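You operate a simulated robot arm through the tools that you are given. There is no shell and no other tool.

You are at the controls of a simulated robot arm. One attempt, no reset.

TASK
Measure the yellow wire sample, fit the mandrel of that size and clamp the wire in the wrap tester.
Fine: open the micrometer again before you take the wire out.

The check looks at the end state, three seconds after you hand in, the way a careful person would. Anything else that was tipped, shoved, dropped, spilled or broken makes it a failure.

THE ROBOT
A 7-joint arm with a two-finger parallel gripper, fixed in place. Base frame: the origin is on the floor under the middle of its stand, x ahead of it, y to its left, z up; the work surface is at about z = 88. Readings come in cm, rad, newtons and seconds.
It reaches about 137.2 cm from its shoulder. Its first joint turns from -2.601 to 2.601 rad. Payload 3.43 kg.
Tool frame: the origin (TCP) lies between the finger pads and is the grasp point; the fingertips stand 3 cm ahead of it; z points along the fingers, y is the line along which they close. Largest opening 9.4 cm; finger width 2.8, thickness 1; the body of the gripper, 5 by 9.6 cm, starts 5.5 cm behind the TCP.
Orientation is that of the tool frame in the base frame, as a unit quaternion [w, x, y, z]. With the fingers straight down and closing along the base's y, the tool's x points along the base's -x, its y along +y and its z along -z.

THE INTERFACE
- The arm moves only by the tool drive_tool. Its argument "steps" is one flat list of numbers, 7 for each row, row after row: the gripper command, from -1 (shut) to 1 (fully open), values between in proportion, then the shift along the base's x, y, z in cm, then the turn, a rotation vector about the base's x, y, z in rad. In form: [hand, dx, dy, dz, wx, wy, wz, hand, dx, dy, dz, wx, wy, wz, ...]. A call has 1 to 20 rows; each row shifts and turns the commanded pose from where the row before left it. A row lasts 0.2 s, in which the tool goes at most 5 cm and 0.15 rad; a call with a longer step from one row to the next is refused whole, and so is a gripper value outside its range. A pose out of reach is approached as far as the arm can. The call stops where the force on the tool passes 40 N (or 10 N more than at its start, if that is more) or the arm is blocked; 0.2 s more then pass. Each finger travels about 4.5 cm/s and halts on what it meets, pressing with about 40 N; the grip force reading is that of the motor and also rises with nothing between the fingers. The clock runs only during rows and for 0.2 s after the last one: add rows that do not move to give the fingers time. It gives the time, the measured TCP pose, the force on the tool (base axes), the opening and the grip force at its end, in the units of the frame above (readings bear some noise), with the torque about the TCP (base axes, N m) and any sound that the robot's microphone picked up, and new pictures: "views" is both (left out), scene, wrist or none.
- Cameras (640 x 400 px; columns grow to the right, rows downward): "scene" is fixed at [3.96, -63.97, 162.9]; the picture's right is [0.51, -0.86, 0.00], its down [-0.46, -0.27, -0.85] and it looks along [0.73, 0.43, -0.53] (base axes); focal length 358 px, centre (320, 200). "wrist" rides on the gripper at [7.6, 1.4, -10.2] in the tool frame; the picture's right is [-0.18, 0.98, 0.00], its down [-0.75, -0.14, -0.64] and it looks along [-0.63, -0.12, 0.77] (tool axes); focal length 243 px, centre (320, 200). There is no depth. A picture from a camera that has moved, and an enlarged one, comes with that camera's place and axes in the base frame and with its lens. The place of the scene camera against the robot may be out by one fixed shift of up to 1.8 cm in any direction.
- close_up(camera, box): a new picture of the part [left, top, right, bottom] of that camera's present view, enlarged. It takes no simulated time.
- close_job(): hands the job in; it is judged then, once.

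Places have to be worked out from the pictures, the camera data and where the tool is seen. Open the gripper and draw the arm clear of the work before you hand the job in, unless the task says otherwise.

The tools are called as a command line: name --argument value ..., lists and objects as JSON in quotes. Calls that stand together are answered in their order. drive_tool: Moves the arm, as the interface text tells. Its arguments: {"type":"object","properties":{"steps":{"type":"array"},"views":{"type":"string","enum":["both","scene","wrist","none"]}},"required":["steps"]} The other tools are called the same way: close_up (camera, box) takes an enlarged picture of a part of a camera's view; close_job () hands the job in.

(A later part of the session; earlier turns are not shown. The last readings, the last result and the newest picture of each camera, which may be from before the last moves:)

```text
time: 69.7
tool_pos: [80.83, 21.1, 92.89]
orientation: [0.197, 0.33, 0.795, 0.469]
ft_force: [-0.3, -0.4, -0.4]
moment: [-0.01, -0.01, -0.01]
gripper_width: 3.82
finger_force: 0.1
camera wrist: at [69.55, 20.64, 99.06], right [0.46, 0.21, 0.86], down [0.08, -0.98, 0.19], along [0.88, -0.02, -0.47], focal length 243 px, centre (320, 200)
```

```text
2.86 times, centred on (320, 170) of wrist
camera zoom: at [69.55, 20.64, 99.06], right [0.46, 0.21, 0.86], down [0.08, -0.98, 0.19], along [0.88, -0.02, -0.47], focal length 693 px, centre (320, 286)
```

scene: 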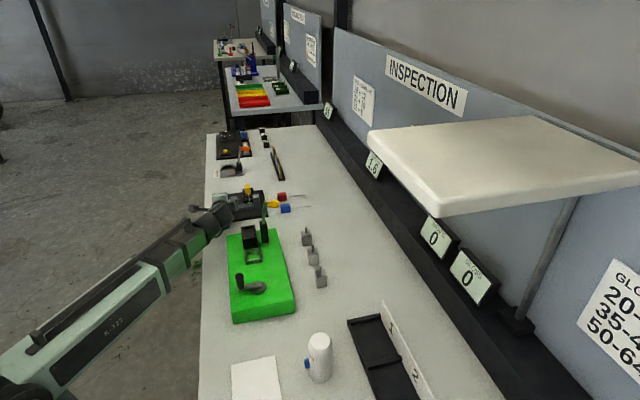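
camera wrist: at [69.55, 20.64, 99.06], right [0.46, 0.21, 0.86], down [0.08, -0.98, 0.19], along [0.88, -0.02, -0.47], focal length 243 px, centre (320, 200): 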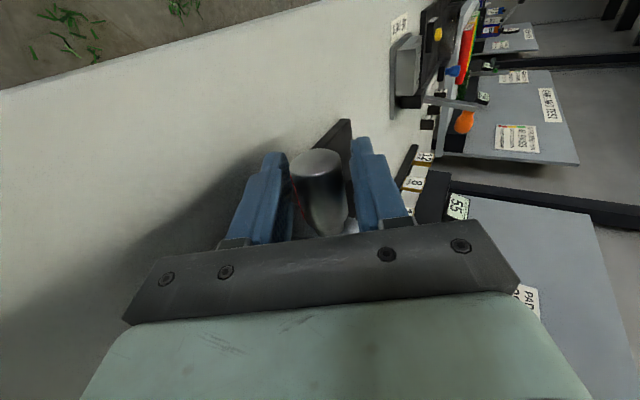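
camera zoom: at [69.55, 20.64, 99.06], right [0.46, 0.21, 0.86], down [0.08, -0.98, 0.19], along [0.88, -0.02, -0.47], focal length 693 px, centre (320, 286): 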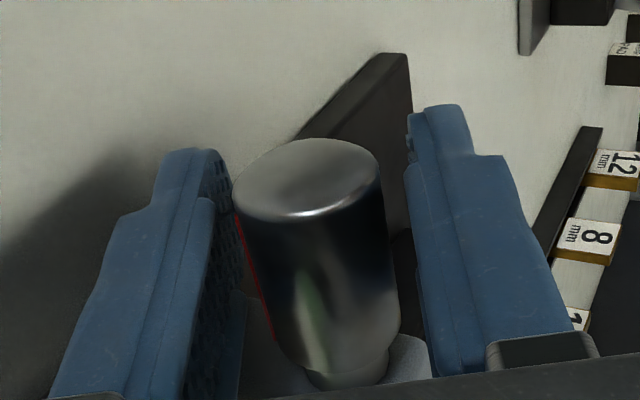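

Aligned; grip and turn back out 1.25 rad.

drive_tool --steps '[-0.6, 0, 0, 0, 0, 0, 0, -1, 0, 0, 0, 0, 0, 0, -1, 0, 0, 0, 0, 0, 0, -1, 0, 0, 0, -0.05, 0.05, 0, -1, -0.002, 0.002, 0, -0.08, 0.08, 0, -1, -0.002, 0.002, 0, -0.08, 0.08, 0, -1, -0.002, 0.002, 0, -0.08, 0.08, 0, -1, -0.002, 0.002, 0, -0.08, 0.08, 0, -1, -0.002, 0.002, 0, -0.08, 0.08, 0, -1, -0.002, 0.002, 0, -0.08, 0.08, 0, -1, -0.002, 0.002, 0, -0.08, 0.08, 0, -1, -0.002, 0.002, 0, -0.08, 0.08, 0, -1, -0.002, 0.002, 0, -0.08, 0.08, 0, -1, -0.002, 0.002, 0, -0.08, 0.08, 0, -1, 0, 0, 0, -0.05, 0.05, 0, -1, 0, 0, 0, 0, 0, 0]' --views "wrist"

close_up --camera "scene" --box '[355, 140, 395, 190]'

close_up --camera "wrist" --box '[250, 100, 390, 240]'

```text
time: 73.1
tool_pos: [80.84, 21.06, 92.98]
orientation: [-0.038, 0.381, 0.919, -0.096]
ft_force: [-15.7, 3.4, -4.2]
moment: [-0.43, -0.39, -0.21]
gripper_width: 2.91
finger_force: 45.1
camera wrist: at [77.83, 28.88, 102.61], right [0.81, 0.55, -0.2], down [0.53, -0.53, 0.66], along [0.26, -0.64, -0.72], focal length 243 px, centre (320, 200)
```

wrist: 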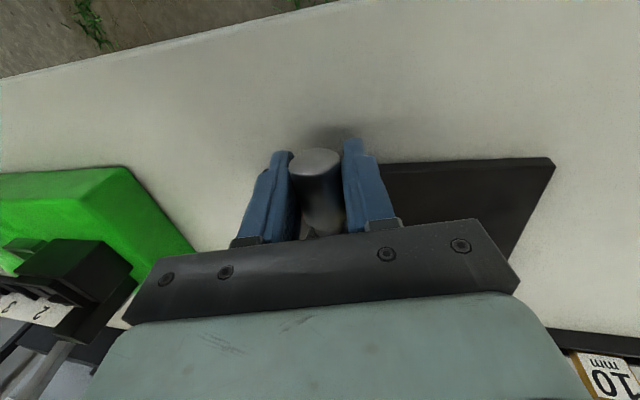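

```text
8.00 times, centred on (375, 165) of scene
camera zoom: at [3.96, -63.97, 162.9], right [0.51, -0.86, 0.0], down [-0.46, -0.27, -0.85], along [0.73, 0.43, -0.53], focal length 2866 px, centre (-120, 480)
```

zoom: 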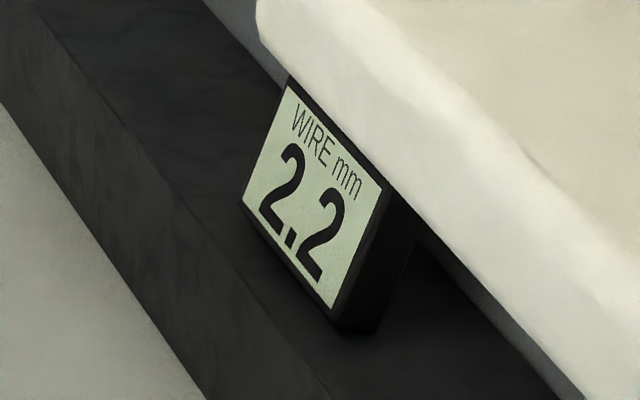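

```text
2.86 times, centred on (320, 170) of wrist
camera zoom: at [77.83, 28.88, 102.61], right [0.81, 0.55, -0.2], down [0.53, -0.53, 0.66], along [0.26, -0.64, -0.72], focal length 693 px, centre (320, 286)
```

zoom: 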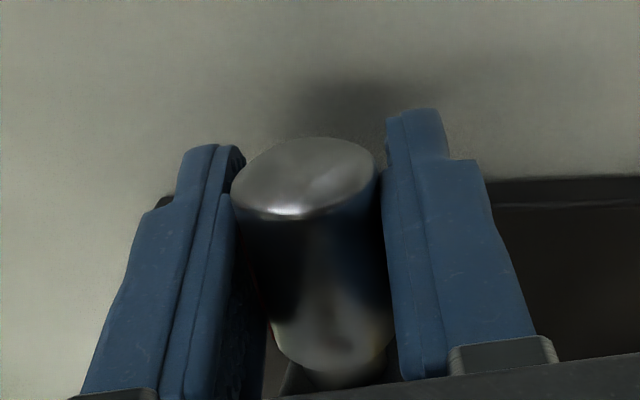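

2.2. One more partial stroke to open it to at least the original 2.3: release, swing +0.7 rad, regrip, turn back.

drive_tool --steps '[-0.5, 0, 0, 0, 0, 0, 0, -0.19, 0, 0, 0, 0, 0, 0, -0.19, 0, 0, 0, 0, 0, 0, -0.19, 0, 0, 0, 0.05, -0.05, 0, -0.19, 0, 0, 0, 0.1, -0.1, 0, -0.19, 0, 0, 0, 0.1, -0.1, 0, -0.19, 0, 0, 0, 0.1, -0.1, 0, -0.19, 0, 0, 0, 0.1, -0.1, 0, -0.19, 0, 0, 0, 0.05, -0.05, 0, -0.19, 0, 0, 0, 0, 0, 0, -0.19, 0, 0, 0, 0, 0, 0]' --views "wrist"

close_up --camera "wrist" --box '[250, 100, 390, 240]'

```text
time: 75.5
tool_pos: [80.85, 20.89, 92.92]
orientation: [0.099, 0.371, 0.895, 0.229]
ft_force: [0.4, 0.3, -0.4]
moment: [0.02, -0.04, 0.0]
gripper_width: 3.84
finger_force: 0.1
camera wrist: at [72.87, 23.8, 102.56], right [0.74, 0.48, 0.47], down [0.22, -0.84, 0.5], along [0.64, -0.26, -0.72], focal length 243 px, centre (320, 200)
```

wrist: 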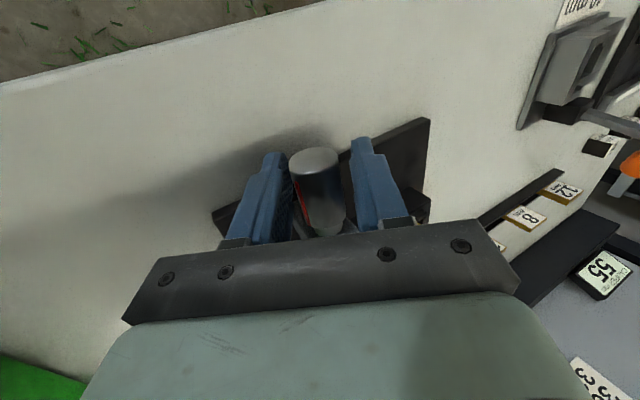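

```text
2.86 times, centred on (320, 170) of wrist
camera zoom: at [72.87, 23.8, 102.56], right [0.74, 0.48, 0.47], down [0.22, -0.84, 0.5], along [0.64, -0.26, -0.72], focal length 693 px, centre (320, 286)
```

zoom: 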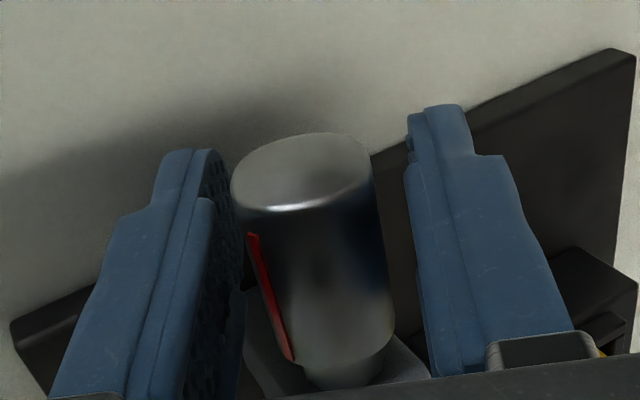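

Grip and turn back out 0.6 rad.

drive_tool --steps '[-0.6, 0, 0, 0, 0, 0, 0, -1, 0, 0, 0, 0, 0, 0, -1, 0, 0, 0, 0, 0, 0, -1, 0, 0, 0, -0.05, 0.05, 0, -1, -0.002, 0.002, 0, -0.08, 0.08, 0, -1, -0.002, 0.002, 0, -0.08, 0.08, 0, -1, -0.002, 0.002, 0, -0.08, 0.08, 0, -1, -0.002, 0.002, 0, -0.08, 0.08, 0, -1, 0, 0, 0, -0.05, 0.05, 0, -1, 0, 0, 0, 0, 0, 0]' --views "none"

close_up --camera "scene" --box '[355, 140, 395, 190]'

close_up --camera "scene" --box '[244, 193, 254, 201]'

```text
time: 77.7
tool_pos: [80.84, 21.01, 92.98]
orientation: [-0.014, 0.382, 0.923, -0.044]
ft_force: [1.7, -20.4, 2.2]
moment: [0.38, 0.41, 0.03]
gripper_width: 2.94
finger_force: 44.9
```

```text
8.00 times, centred on (375, 165) of scene
camera zoom: at [3.96, -63.97, 162.9], right [0.51, -0.86, 0.0], down [-0.46, -0.27, -0.85], along [0.73, 0.43, -0.53], focal length 2866 px, centre (-120, 480)
```

zoom: 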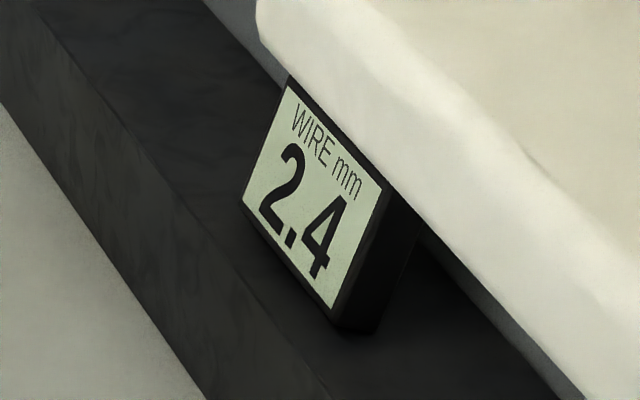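

```text
16.00 times, centred on (249, 197) of scene
camera zoom: at [3.96, -63.97, 162.9], right [0.51, -0.86, 0.0], down [-0.46, -0.27, -0.85], along [0.73, 0.43, -0.53], focal length 5731 px, centre (1456, 248)
```

zoom: 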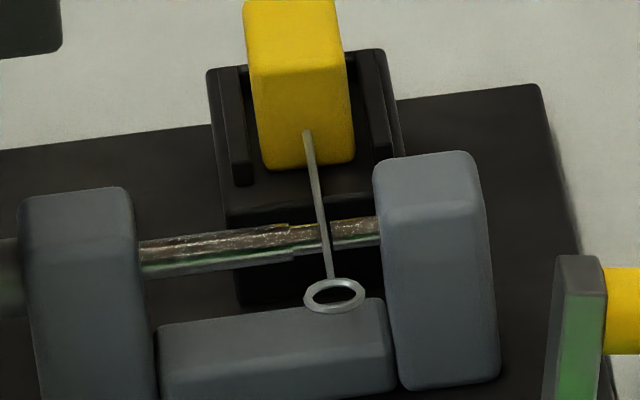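

Open at 2.4 mm. I release the thimble, level the tool and rise.

drive_tool --steps '[-0.5, 0, 0, 0, 0, 0, 0, -0.1, 0, 0, 0, 0, 0, 0, -0.1, 0, 0, 0, 0.062, -0.062, 0, -0.1, 0, 0, 0, 0, 0, 0, -0.1, 0, 0, 0.5, 0, 0, 0, -0.1, 0, 0, 1.5, 0, 0, 0, -0.1, 0, 0, 2.5, 0, 0, 0, -0.1, 0, 0, 3, 0, 0, 0, -0.1, 0, 0, 3, 0, 0, 0, -0.1, 0, 0, 2, 0, 0, 0, -0.1, 0, 0, 0.5, 0, 0, 0, -0.1, 0, 0, 0, 0, 0, 0]' --views "both"

close_up --camera "scene" --box '[200, 150, 300, 230]'

close_up --camera "wrist" --box '[220, 40, 420, 240]'

```text
time: 80.3
tool_pos: [80.81, 21.04, 105.92]
orientation: [0.002, 0.382, 0.924, -0.004]
ft_force: [-0.6, 0.7, 0.3]
moment: [-0.02, -0.02, 0.02]
gripper_width: 4.22
finger_force: 0.1
camera wrist: at [76.35, 27.47, 116.12], right [0.82, 0.57, 0.0], down [0.43, -0.63, 0.65], along [0.36, -0.54, -0.76], focal length 243 px, centre (320, 200)
```

scene: 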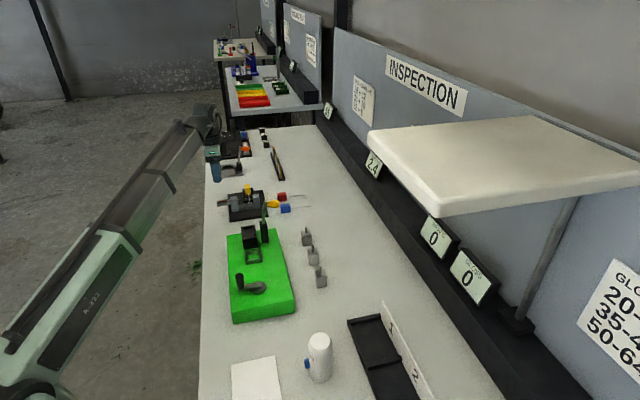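
wrist: 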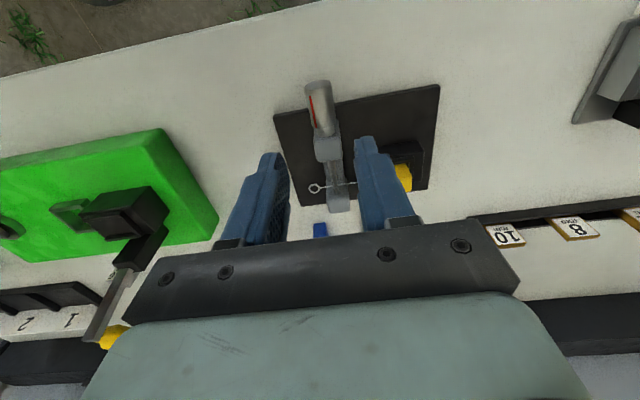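

```text
5.00 times, centred on (250, 190) of scene
camera zoom: at [3.96, -63.97, 162.9], right [0.51, -0.86, 0.0], down [-0.46, -0.27, -0.85], along [0.73, 0.43, -0.53], focal length 1791 px, centre (670, 250)
```

zoom: 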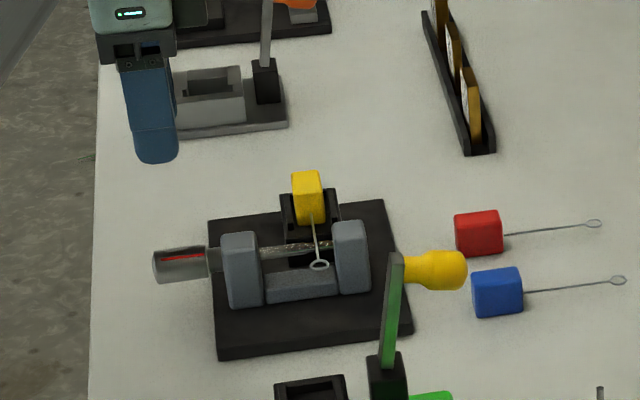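

```text
2.00 times, centred on (320, 140) of wrist
camera zoom: at [76.35, 27.47, 116.12], right [0.82, 0.57, 0.0], down [0.43, -0.63, 0.65], along [0.36, -0.54, -0.76], focal length 485 px, centre (320, 320)
```

zoom: 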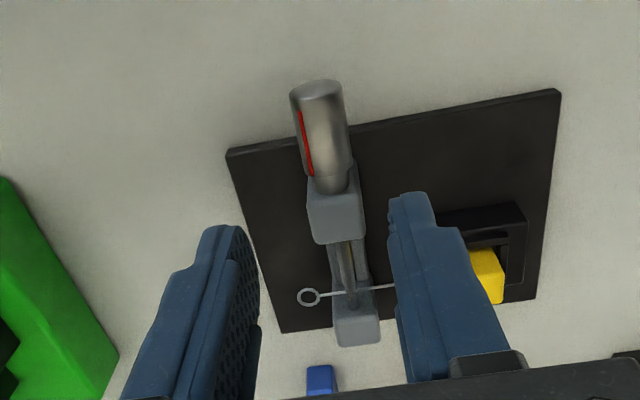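

The micrometer is open at 2.4. Next, the mandrel. I turn the camera to look back along the bench and move to where it can see the tester and the mandrels.

drive_tool --steps '[0, 0.2, -1, 1, 0, 0, -0.1, 0, 0.3, -1.4, 1, 0, 0, -0.13, 0, 0.3, -1.4, 1, 0, 0, -0.13, 0, 0.3, -1.4, 1, 0, 0, -0.13, 0, 0.3, -1.4, 1, 0, 0, -0.13, 0, 0.3, -1.4, 1, 0, 0, -0.13, 0, 0.3, -1.4, 0, 0, 0, -0.13, 0, 0.3, -1.4, 0, 0, 0, -0.13, 0, 0.3, -1.4, 0, 0, 0, -0.13, 0, 0.3, -1.4, 0, 0, 0, -0.13, 0, 0.3, -1.4, 0, 0, 0, -0.13, 0, 0.3, -1.4, 0, 0, 0, -0.13, 0, 0.2, -1, 0, 0, 0, -0.041, 0, 0.2, -0.5, 0, 0, 0, 0, 0, 0, 0, 0, 0, 0, 0]' --views "both"

close_up --camera "wrist" --box '[220, 60, 420, 240]'

```text
time: 83.5
tool_pos: [84.7, 3.09, 112.07]
orientation: [0.0, 0.924, 0.383, -0.004]
ft_force: [0.3, -0.6, -0.6]
moment: [0.04, -0.01, 0.03]
gripper_width: 4.64
finger_force: 0.1
camera wrist: at [91.21, 7.41, 122.11], right [0.56, -0.83, 0.0], down [-0.63, -0.43, 0.65], along [-0.54, -0.36, -0.76], focal length 243 px, centre (320, 200)
```

scene: 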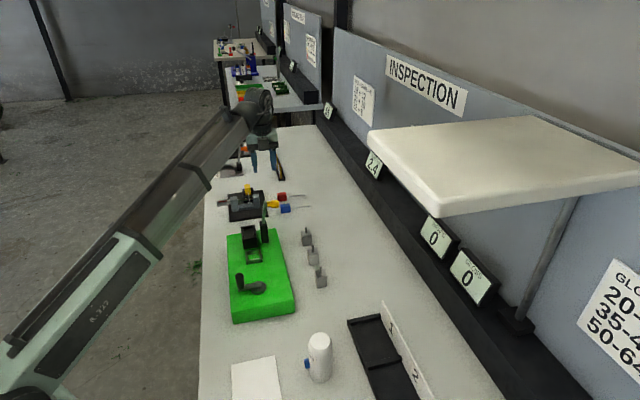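
wrist: 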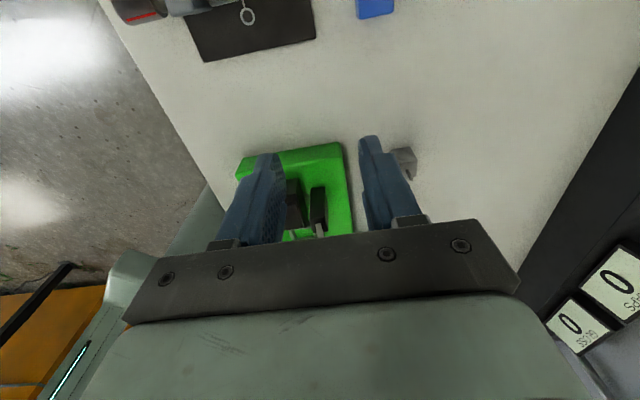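

```text
2.22 times, centred on (320, 150) of wrist
camera zoom: at [91.21, 7.41, 122.11], right [0.56, -0.83, 0.0], down [-0.63, -0.43, 0.65], along [-0.54, -0.36, -0.76], focal length 539 px, centre (320, 311)
```

zoom: 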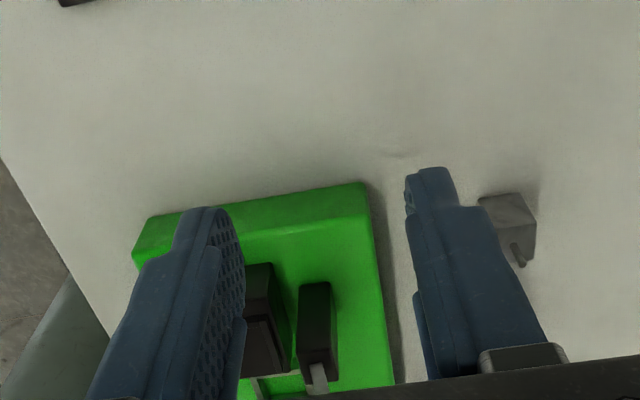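

drive_tool --steps '[0, -0.7, -0.7, 0, 0, 0, 0, 0, -1.4, -1.4, 0.3, 0, 0, 0, 0, -1.6, -1.6, 0.3, 0, 0, 0, 0, -1.6, -1.6, 0.3, 0, 0, 0, 0, -1.6, -1.6, 0.3, 0, 0, 0, 0, -1.6, -1.6, 0.3, 0, 0, 0, 0, -1.6, -1.6, 0, 0, 0, 0, 0, -1.6, -1.6, 0, 0, 0, 0, 0, -1.4, -1.4, 0, 0, 0, 0, 0, -0.7, -0.7, 0, 0, 0, 0, 0, 0, 0, 0, 0, 0, 0]' --views "both"

close_up --camera "wrist" --box '[160, 0, 460, 240]'

```text
time: 85.9
tool_pos: [71.53, -10.9, 111.86]
orientation: [0.002, 0.924, 0.383, -0.001]
ft_force: [-0.6, -0.4, 0.5]
moment: [-0.03, 0.0, -0.01]
gripper_width: 4.68
finger_force: 0.1
out of reach, approached as far as the arm can: row 8, 9, 10
camera wrist: at [77.95, -6.43, 122.06], right [0.57, -0.82, 0.0], down [-0.63, -0.43, 0.64], along [-0.53, -0.37, -0.77], focal length 243 px, centre (320, 200)
```

scene: 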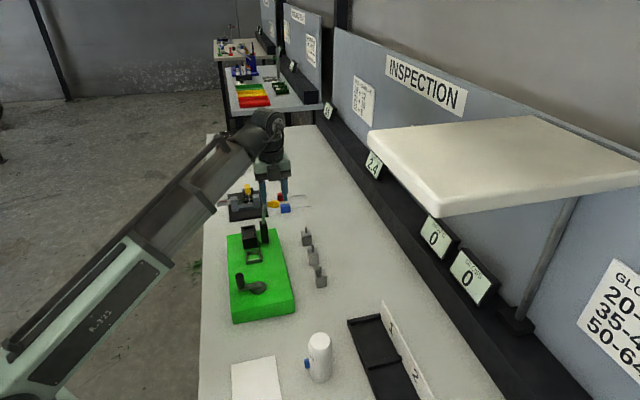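
wrist: 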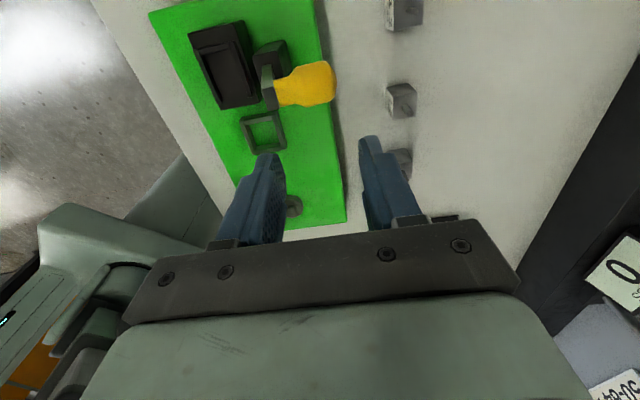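

```text
1.67 times, centred on (310, 120) of wrist
camera zoom: at [77.95, -6.43, 122.06], right [0.57, -0.82, 0.0], down [-0.63, -0.43, 0.64], along [-0.53, -0.37, -0.77], focal length 404 px, centre (337, 333)
```

zoom: 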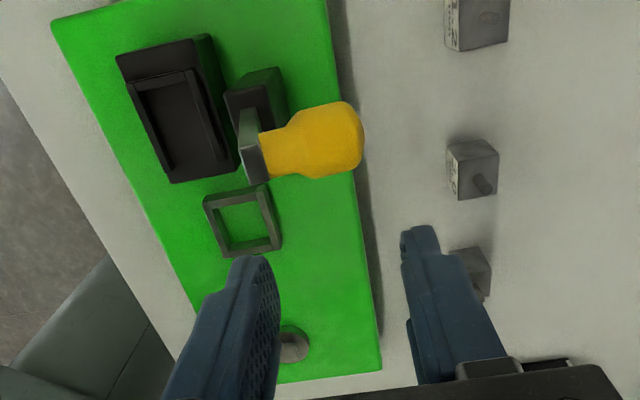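

This overhead view shows the socket near (63, −8) and three mandrels at t≈68; the nearest to me on the bench (about (68.5, −27.8)) should be the 1.6. I go toward it, lower and looking for its label.

drive_tool --steps '[0, 0, -0.8, -0.3, 0, 0, 0, 0, -0.2, -1.6, -0.6, 0, 0, 0, 0, -0.2, -1.8, -0.6, 0, 0, 0, 0, -0.3, -1.8, -0.6, 0, 0, 0, 0, -0.3, -1.8, -0.6, 0, 0, 0, 0, -0.3, -1.8, -0.6, 0, 0, 0, 0, -0.3, -1.6, -0.5, 0, 0, 0, 0, 0, -0.8, -0.2, 0, 0, 0, 0, 0, 0, 0, 0, 0, 0]' --views "both"

close_up --camera "wrist" --box '[220, 0, 460, 200]'

```text
time: 87.9
tool_pos: [70.03, -22.69, 107.96]
orientation: [0.0, 0.924, 0.383, -0.005]
ft_force: [1.2, -0.3, 0.4]
moment: [0.01, 0.02, 0.01]
gripper_width: 4.69
finger_force: 0.0
camera wrist: at [76.56, -18.41, 118.07], right [0.57, -0.82, 0.0], down [-0.63, -0.43, 0.65], along [-0.54, -0.36, -0.76], focal length 243 px, centre (320, 200)
```

scene: 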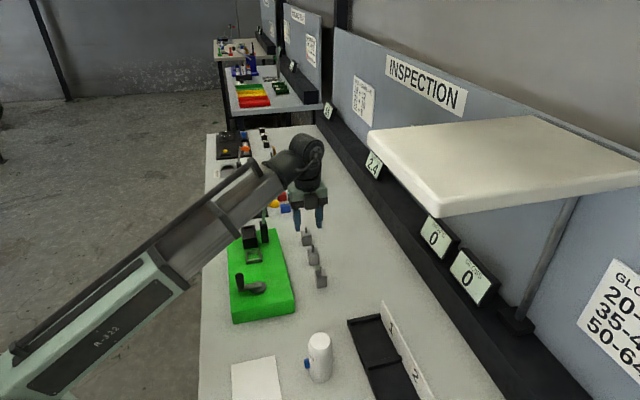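
wrist: 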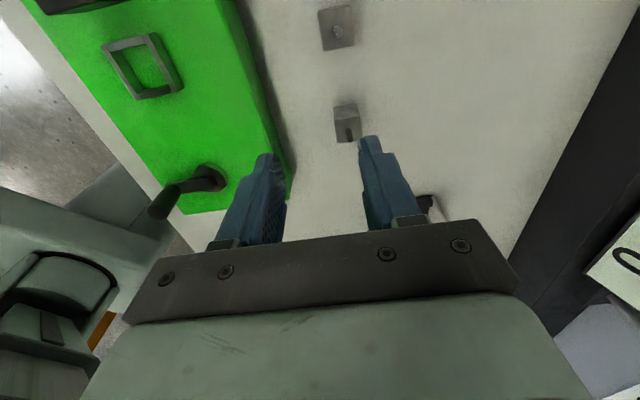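

```text
2.00 times, centred on (340, 100) of wrist
camera zoom: at [76.56, -18.41, 118.07], right [0.57, -0.82, 0.0], down [-0.63, -0.43, 0.65], along [-0.54, -0.36, -0.76], focal length 485 px, centre (280, 400)
```

zoom: 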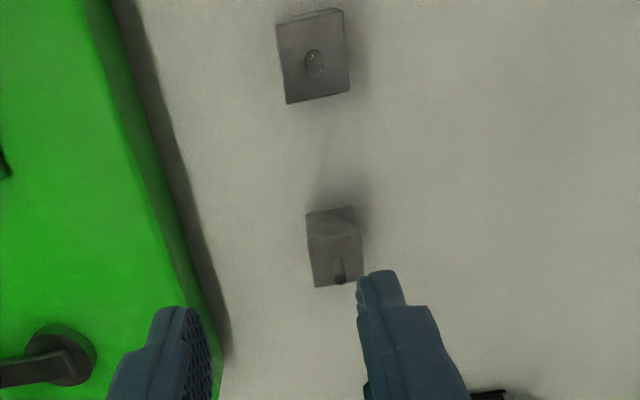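

No reach problem here. I try to read the labels from the scene camera at full zoom.

close_up --camera "scene" --box '[310, 262, 330, 290]'

close_up --camera "scene" --box '[300, 224, 328, 268]'

close_up --camera "scene" --box '[225, 195, 285, 270]'

```text
14.29 times, centred on (320, 276) of scene
camera zoom: at [3.96, -63.97, 162.9], right [0.51, -0.86, 0.0], down [-0.46, -0.27, -0.85], along [0.73, 0.43, -0.53], focal length 5117 px, centre (320, -886)
```

zoom: 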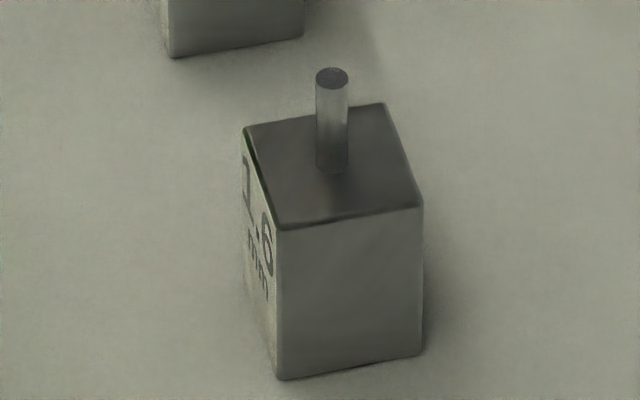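

```text
9.09 times, centred on (314, 246) of scene
camera zoom: at [3.96, -63.97, 162.9], right [0.51, -0.86, 0.0], down [-0.46, -0.27, -0.85], along [0.73, 0.43, -0.53], focal length 3256 px, centre (374, -218)
```

zoom: 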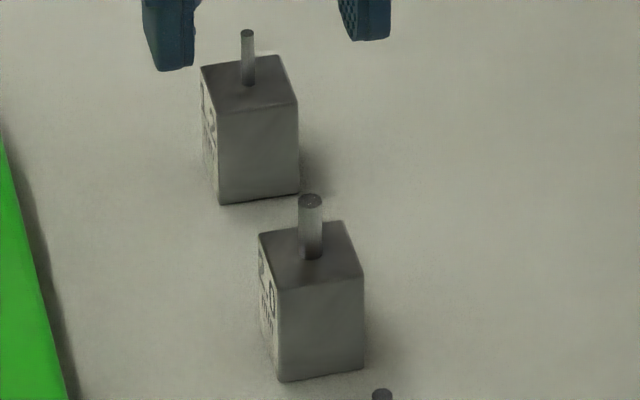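

```text
5.33 times, centred on (255, 232) of scene
camera zoom: at [3.96, -63.97, 162.9], right [0.51, -0.86, 0.0], down [-0.46, -0.27, -0.85], along [0.73, 0.43, -0.53], focal length 1910 px, centre (667, 27)
```

zoom: 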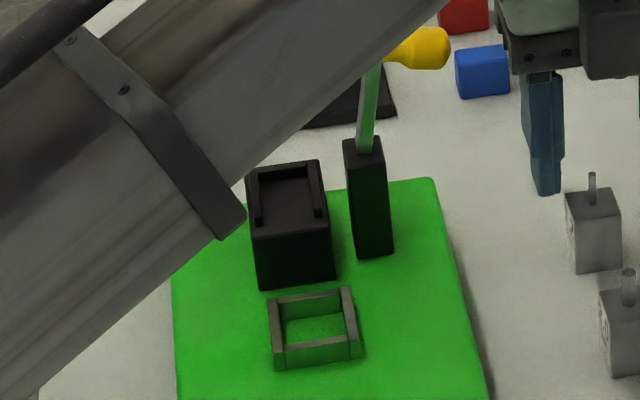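

The nearest mandrel is labelled 1.6 mm. It is about 3×3×4 cm with a 2.4 cm pin, centred near (68.6, −27.4). I move above it.

drive_tool --steps '[0.06, -0.3, -1, -0.5, 0, 0, 0, 0.06, -0.4, -1.3, -1, 0, 0, 0, 0.06, -0.4, -1.3, -1, 0, 0, 0, 0.06, -0.3, -1, -1, 0, 0, 0, 0.06, 0, 0, 0, 0, 0, 0, 0.06, 0, 0, 0, 0, 0, 0]' --views "both"

close_up --camera "wrist" --box '[240, 60, 400, 220]'

```text
time: 89.3
tool_pos: [68.45, -27.34, 104.45]
orientation: [0.0, 0.924, 0.382, -0.004]
ft_force: [0.3, -0.1, 0.7]
moment: [0.01, 0.0, 0.01]
gripper_width: 4.99
finger_force: 0.0
camera wrist: at [75.02, -23.0, 114.58], right [0.57, -0.82, 0.0], down [-0.63, -0.43, 0.65], along [-0.54, -0.36, -0.76], focal length 243 px, centre (320, 200)
```

scene: 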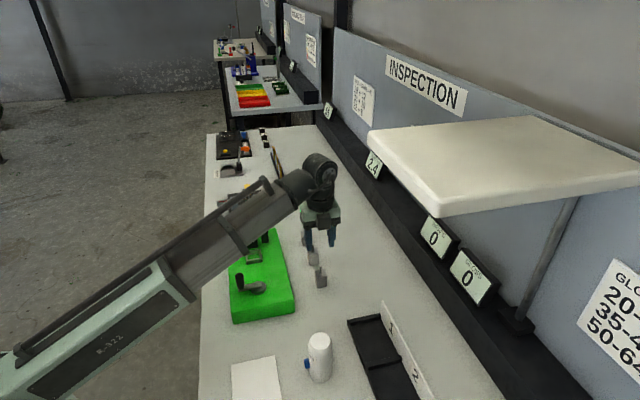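
wrist: 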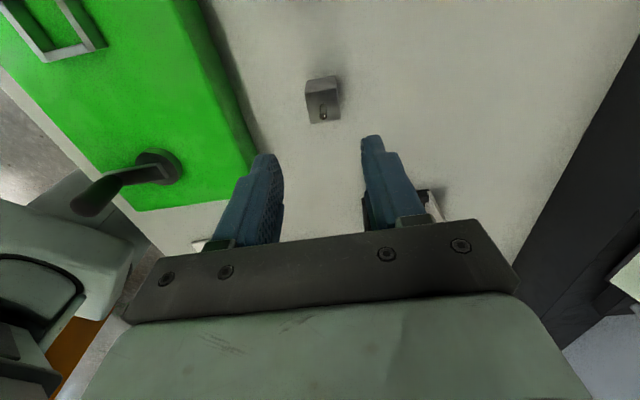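

```text
2.50 times, centred on (320, 140) of wrist
camera zoom: at [75.02, -23.0, 114.58], right [0.57, -0.82, 0.0], down [-0.63, -0.43, 0.65], along [-0.54, -0.36, -0.76], focal length 606 px, centre (320, 350)
```

zoom: 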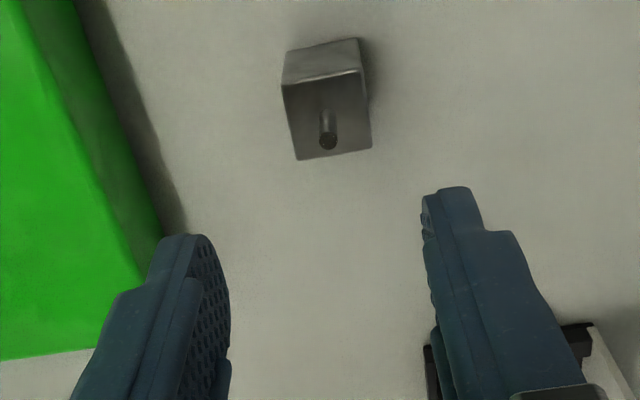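

Only 2 mm off laterally. I correct and descend to grip height (tips ~1.9 cm above the surface, clear of the socket frame later).

drive_tool --steps '[0.06, 0.14, -0.14, -1, 0, 0, 0, 0.06, 0, 0, -2, 0, 0, 0, 0.06, 0, 0, -2, 0, 0, 0, 0.06, 0, 0, -2, 0, 0, 0, 0.06, 0, 0, -2, 0, 0, 0, 0.06, 0, 0, -1.5, 0, 0, 0, 0.06, 0, 0, -0.8, 0, 0, 0, 0.06, 0, 0, 0, 0, 0, 0]' --views "both"

close_up --camera "wrist" --box '[240, 90, 400, 240]'

close_up --camera "scene" --box '[210, 190, 350, 310]'

```text
time: 91.1
tool_pos: [68.69, -27.47, 93.16]
orientation: [-0.001, 0.924, 0.382, -0.003]
ft_force: [0.5, 0.4, -0.3]
moment: [0.03, 0.0, 0.01]
gripper_width: 4.98
finger_force: 0.0
camera wrist: at [75.26, -23.13, 103.3], right [0.57, -0.82, 0.0], down [-0.63, -0.43, 0.65], along [-0.54, -0.36, -0.76], focal length 243 px, centre (320, 200)
```

scene: 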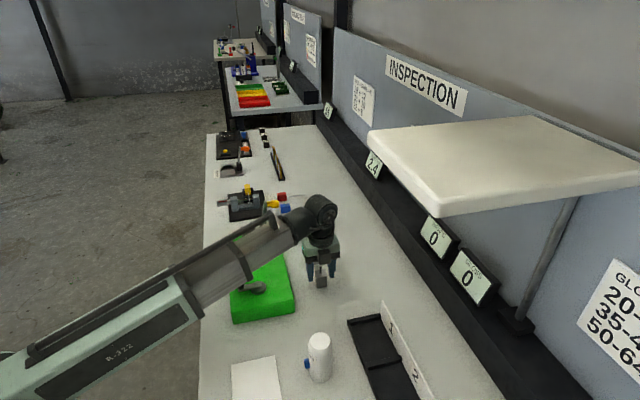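
wrist: 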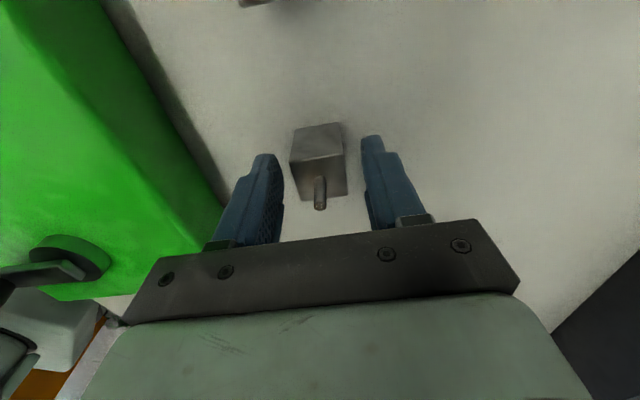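

```text
2.67 times, centred on (320, 165) of wrist
camera zoom: at [75.26, -23.13, 103.3], right [0.57, -0.82, 0.0], down [-0.63, -0.43, 0.65], along [-0.54, -0.36, -0.76], focal length 647 px, centre (320, 293)
```

zoom: 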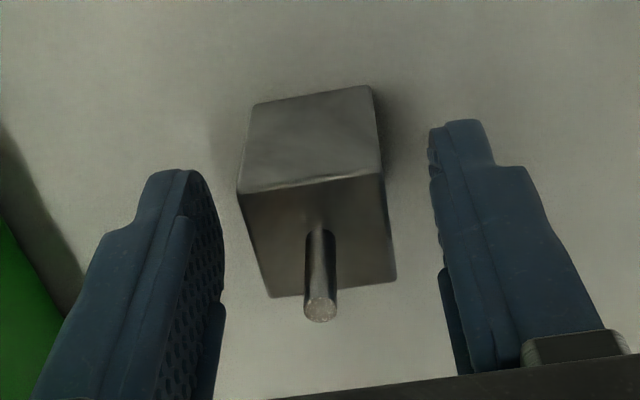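

```text
3.33 times, centred on (280, 250) of scene
camera zoom: at [3.96, -63.97, 162.9], right [0.51, -0.86, 0.0], down [-0.46, -0.27, -0.85], along [0.73, 0.43, -0.53], focal length 1194 px, centre (453, 33)
```

zoom: 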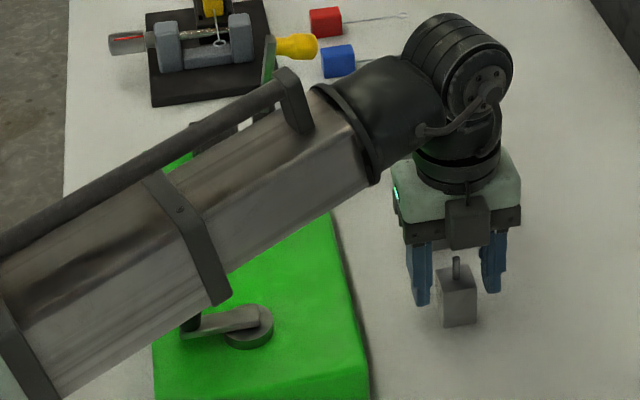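

Centred. I lower 0.2 cm and close on the mandrel.

drive_tool --steps '[0.06, 0, 0, -0.2, 0, 0, 0, 0.06, 0, 0, 0, 0, 0, 0, -0.2, 0, 0, 0, 0, 0, 0, -0.6, 0, 0, 0, 0, 0, 0, -1, 0, 0, 0, 0, 0, 0, -1, 0, 0, 0, 0, 0, 0, -1, 0, 0, 0, 0, 0, 0]' --views "wrist"

close_up --camera "wrist" --box '[240, 90, 400, 240]'

```text
time: 92.7
tool_pos: [68.86, -27.44, 92.95]
orientation: [0.0, 0.924, 0.382, -0.004]
ft_force: [-0.5, 0.0, -0.4]
moment: [0.01, -0.03, 0.04]
gripper_width: 2.93
finger_force: 40.0
camera wrist: at [75.25, -23.18, 103.09], right [0.57, -0.82, 0.0], down [-0.63, -0.43, 0.65], along [-0.54, -0.36, -0.76], focal length 243 px, centre (320, 200)
```

wrist: 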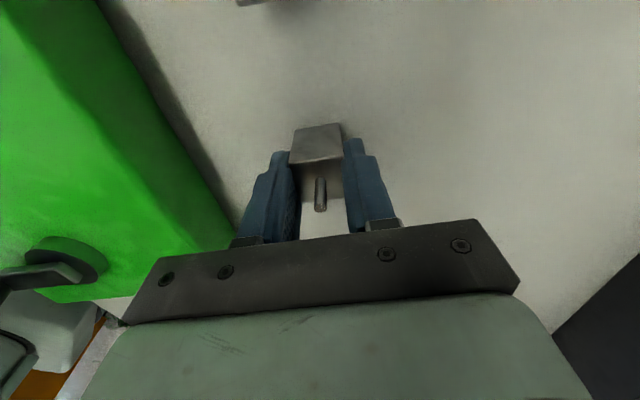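

```text
2.67 times, centred on (320, 165) of wrist
camera zoom: at [75.25, -23.18, 103.09], right [0.57, -0.82, 0.0], down [-0.63, -0.43, 0.65], along [-0.54, -0.36, -0.76], focal length 647 px, centre (320, 293)
```

zoom: 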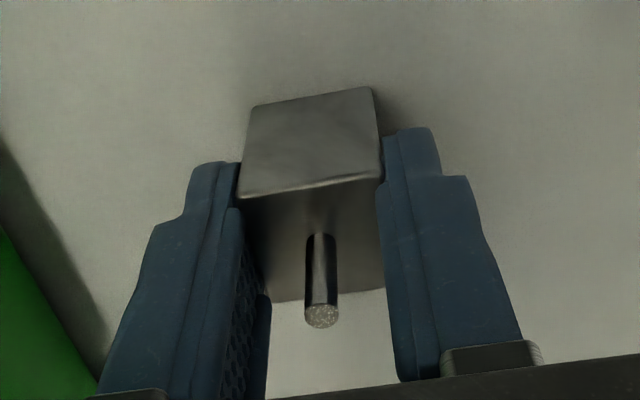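

Gripped (2.93 cm). I lift it well clear and move toward the socket, watching for reach limits.

drive_tool --steps '[-1, 0, 0, 0.5, 0, 0, 0, -1, 0, 0, 1.5, 0, 0, 0, -1, 0, 0, 2.5, 0, 0, 0, -1, 0, 0, 2.5, 0, 0, 0, -1, 0, 0, 2.5, 0, 0, 0, -1, -0.2, 0.6, 1.5, 0, 0, 0, -1, -0.4, 1.4, 0, 0, 0, 0, -1, -0.4, 1.6, 0, 0, 0, 0, -1, -0.4, 1.6, 0, 0, 0, 0, -1, -0.4, 1.6, 0, 0, 0, 0, -1, -0.4, 1.6, 0, 0, 0, 0, -1, -0.4, 1.6, 0, 0, 0, 0, -1, -0.2, 0.8, 0, 0, 0, 0, -1, 0, 0, 0, 0, 0, 0]' --views "both"

```text
time: 95.7
tool_pos: [65.95, -16.75, 104.02]
orientation: [0.0, 0.924, 0.383, -0.003]
ft_force: [-0.3, -1.0, -2.7]
moment: [0.0, 0.02, -0.01]
gripper_width: 2.94
finger_force: 39.9
camera wrist: at [72.46, -12.36, 114.16], right [0.57, -0.82, 0.0], down [-0.63, -0.43, 0.65], along [-0.54, -0.36, -0.76], focal length 243 px, centre (320, 200)
```

scene: 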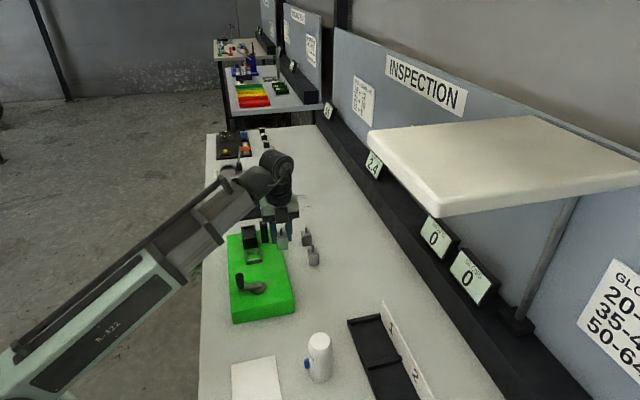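
wrist: 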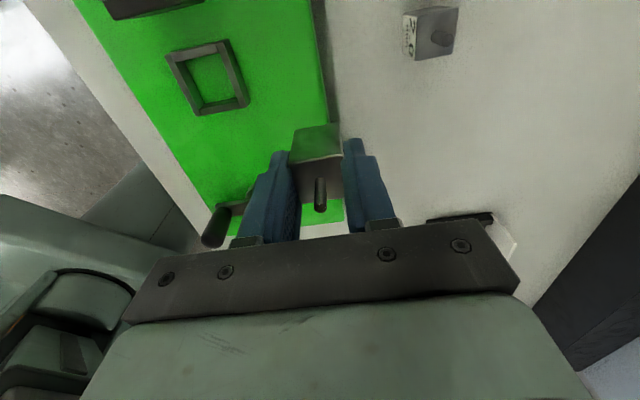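

drive_tool --steps '[-1, -0.3, 0.9, 0, 0, 0, 0, -1, -0.5, 1.6, 0, 0, 0, 0, -1, -0.5, 1.7, 0, 0, 0, 0, -1, -0.5, 1.7, 0, 0, 0, 0, -1, -0.5, 1.7, 0, 0, 0, 0, -1, -0.3, 0.9, 0, 0, 0, 0, -1, 0, 0, 0, 0, 0, 0, -1, 0, 0, 0, 0, 0, 0]' --views "both"

close_up --camera "wrist" --box '[240, 60, 400, 240]'

close_up --camera "scene" --box '[210, 170, 330, 310]'

```text
time: 97.5
tool_pos: [63.5, -8.23, 103.96]
orientation: [0.0, 0.924, 0.383, -0.004]
ft_force: [-0.2, 0.3, -2.3]
moment: [0.01, 0.02, 0.0]
gripper_width: 2.97
finger_force: 39.6
camera wrist: at [69.89, -3.86, 114.06], right [0.57, -0.82, 0.0], down [-0.63, -0.43, 0.65], along [-0.54, -0.36, -0.76], focal length 243 px, centre (320, 200)
```

scene: 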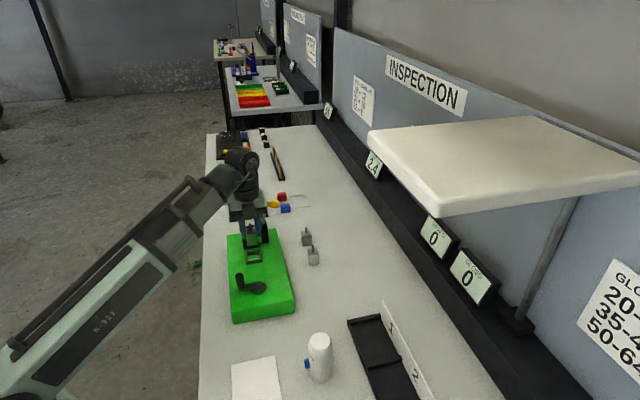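
wrist: 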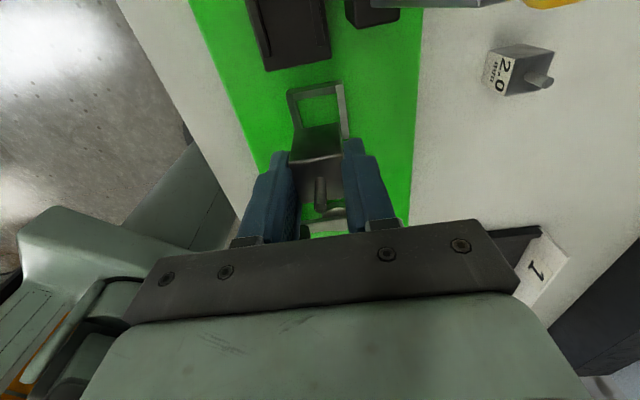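

```text
2.22 times, centred on (320, 150) of wrist
camera zoom: at [69.89, -3.86, 114.06], right [0.57, -0.82, 0.0], down [-0.63, -0.43, 0.65], along [-0.54, -0.36, -0.76], focal length 539 px, centre (320, 311)
```

zoom: 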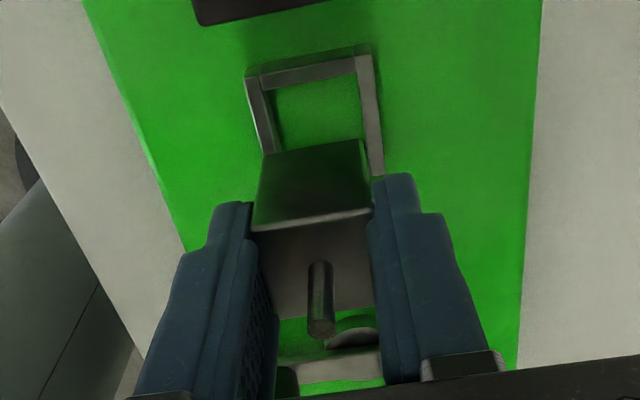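

```text
2.86 times, centred on (270, 240) of scene
camera zoom: at [3.96, -63.97, 162.9], right [0.51, -0.86, 0.0], down [-0.46, -0.27, -0.85], along [0.73, 0.43, -0.53], focal length 1023 px, centre (463, 86)
```

zoom: 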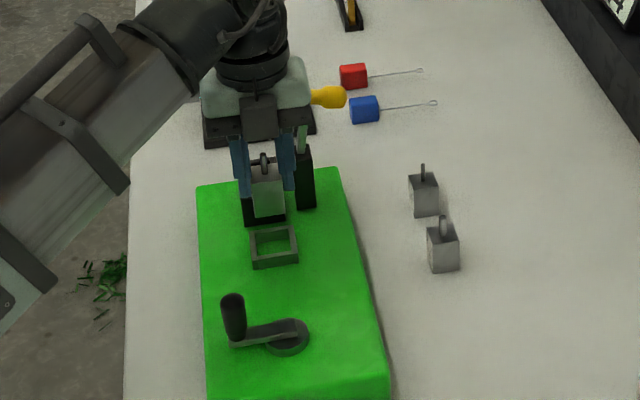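

Reachable. Socket centre is ~0.2 cm ahead (+e1) and 0.1 cm left of the mandrel. I shift and lower to z≈100.5 to check again.

drive_tool --steps '[-1, 0.05, 0.12, -0.5, 0, 0, 0, -1, 0.04, 0.11, -1, 0, 0, 0, -1, 0, 0, -1.2, 0, 0, 0, -1, 0, 0, -0.8, 0, 0, 0, -1, 0, 0, 0, 0, 0, 0, -1, 0, 0, 0, 0, 0, 0]' --views "wrist"

close_up --camera "wrist" --box '[260, 70, 380, 190]'

close_up --camera "scene" --box '[230, 200, 290, 275]'

```text
time: 98.9
tool_pos: [63.61, -8.06, 100.39]
orientation: [-0.001, 0.924, 0.383, -0.004]
ft_force: [0.4, -0.2, -2.1]
moment: [0.02, -0.01, -0.01]
gripper_width: 2.94
finger_force: 39.8
camera wrist: at [70.02, -3.59, 110.6], right [0.57, -0.82, 0.0], down [-0.63, -0.43, 0.65], along [-0.54, -0.36, -0.76], focal length 243 px, centre (320, 200)
```

wrist: 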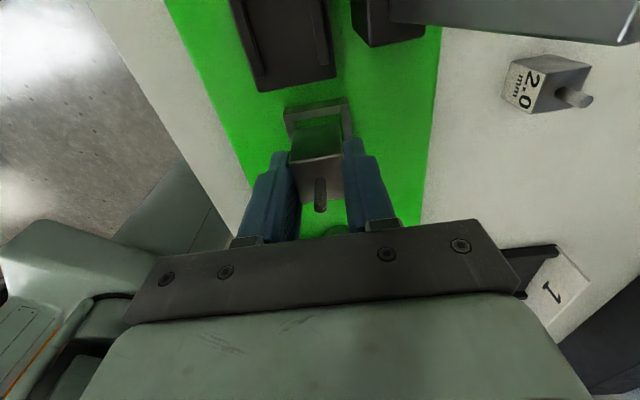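

```text
3.33 times, centred on (320, 130) of wrist
camera zoom: at [70.02, -3.59, 110.6], right [0.57, -0.82, 0.0], down [-0.63, -0.43, 0.65], along [-0.54, -0.36, -0.76], focal length 809 px, centre (320, 433)
```

zoom: 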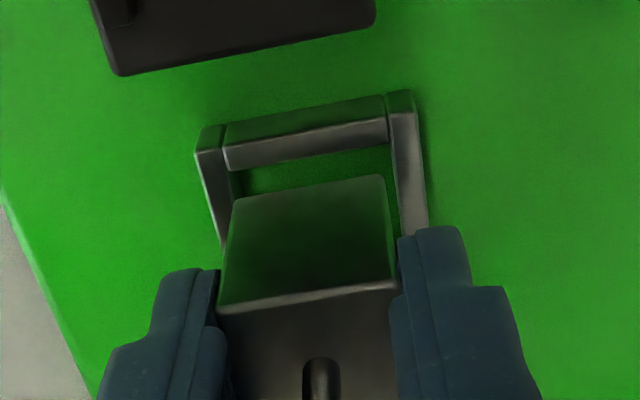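

```text
5.33 times, centred on (260, 238) of scene
camera zoom: at [3.96, -63.97, 162.9], right [0.51, -0.86, 0.0], down [-0.46, -0.27, -0.85], along [0.73, 0.43, -0.53], focal length 1910 px, centre (640, 0)
```

zoom: 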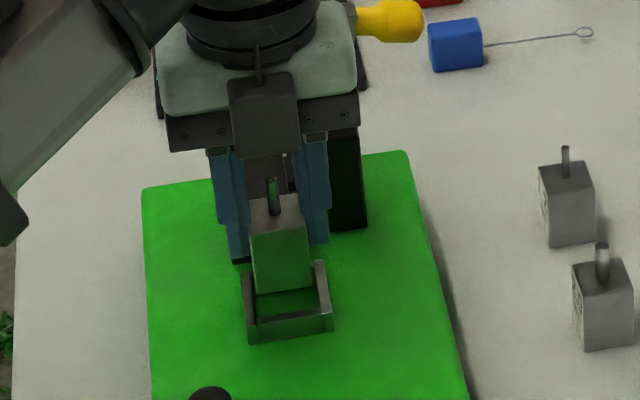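

drive_tool --steps '[-1, 0, 0, -0.3, 0, 0, 0, -1, 0, 0, -0.4, 0, 0, 0, -1, 0, 0, 0, 0, 0, 0]' --views "none"

close_up --camera "wrist" --box '[270, 90, 370, 170]'

close_up --camera "scene" --box '[240, 230, 280, 270]'

```text
time: 99.7
tool_pos: [63.51, -7.93, 99.72]
orientation: [0.0, 0.924, 0.383, -0.002]
ft_force: [-0.2, 0.1, -1.5]
moment: [-0.01, -0.01, -0.02]
gripper_width: 2.98
finger_force: 40.3
```

```text
5.00 times, centred on (320, 130) of wrist
camera zoom: at [70.0, -3.63, 109.91], right [0.57, -0.82, 0.0], down [-0.63, -0.43, 0.65], along [-0.54, -0.36, -0.76], focal length 1213 px, centre (320, 550)
```

zoom: 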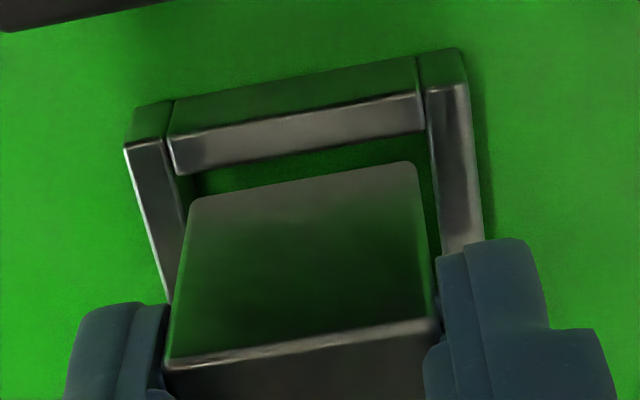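

```text
10.00 times, centred on (260, 250) of scene
camera zoom: at [3.96, -63.97, 162.9], right [0.51, -0.86, 0.0], down [-0.46, -0.27, -0.85], along [0.73, 0.43, -0.53], focal length 3582 px, centre (920, -300)
```

zoom: 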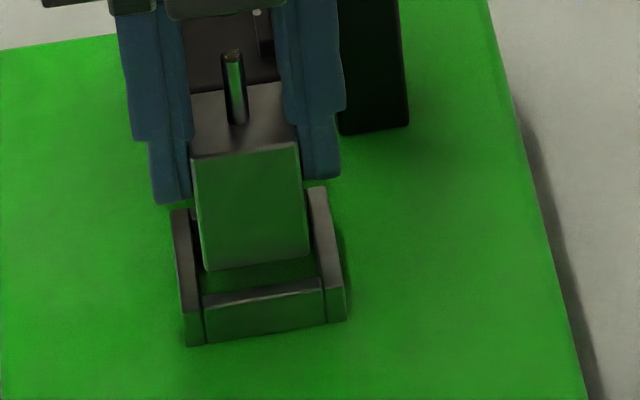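

Combining both views: green top at z≈92.7, frame top ≈94.0; the mandrel should shift 0.12 cm back (−e1), lateral is good. I shift and lower gently.

drive_tool --steps '[-1, -0.085, -0.085, 0, 0, 0, 0, -1, 0, 0, -0.3, 0, 0, 0, -1, 0, 0, -0.3, 0, 0, 0, -1, 0, 0, -0.1, 0, 0, 0, -1, 0, 0, 0, 0, 0, 0]' --views "none"

close_up --camera "wrist" --box '[270, 90, 370, 170]'

close_up --camera "scene" --box '[240, 230, 280, 270]'

```text
time: 100.9
tool_pos: [63.28, -8.07, 99.07]
orientation: [0.0, 0.924, 0.383, -0.003]
ft_force: [-0.8, 0.5, -2.4]
moment: [0.04, 0.0, -0.01]
gripper_width: 2.94
finger_force: 40.0
```

```text
5.00 times, centred on (320, 130) of wrist
camera zoom: at [69.89, -3.72, 109.24], right [0.57, -0.82, 0.0], down [-0.63, -0.43, 0.65], along [-0.54, -0.36, -0.76], focal length 1213 px, centre (320, 550)
```

zoom: 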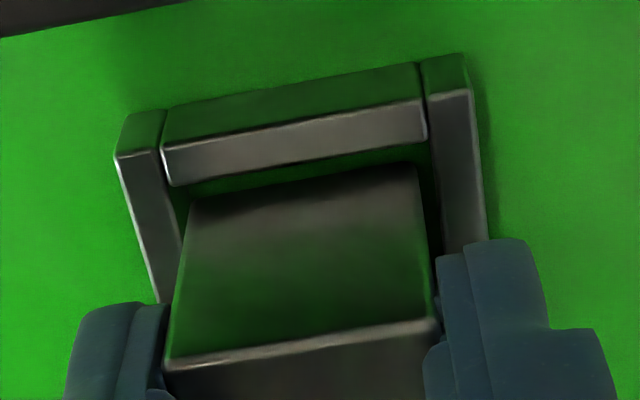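

```text
10.00 times, centred on (260, 250) of scene
camera zoom: at [3.96, -63.97, 162.9], right [0.51, -0.86, 0.0], down [-0.46, -0.27, -0.85], along [0.73, 0.43, -0.53], focal length 3582 px, centre (920, -300)
```

zoom: 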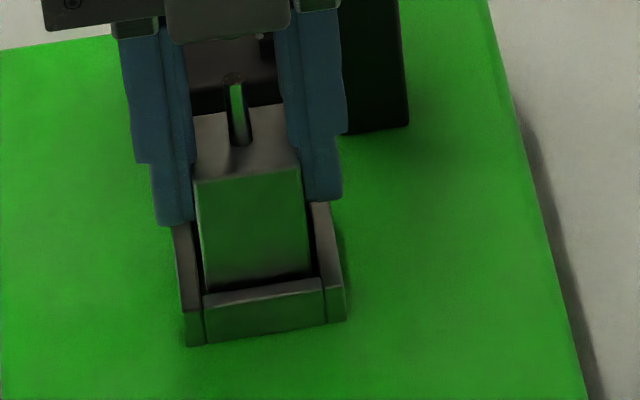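

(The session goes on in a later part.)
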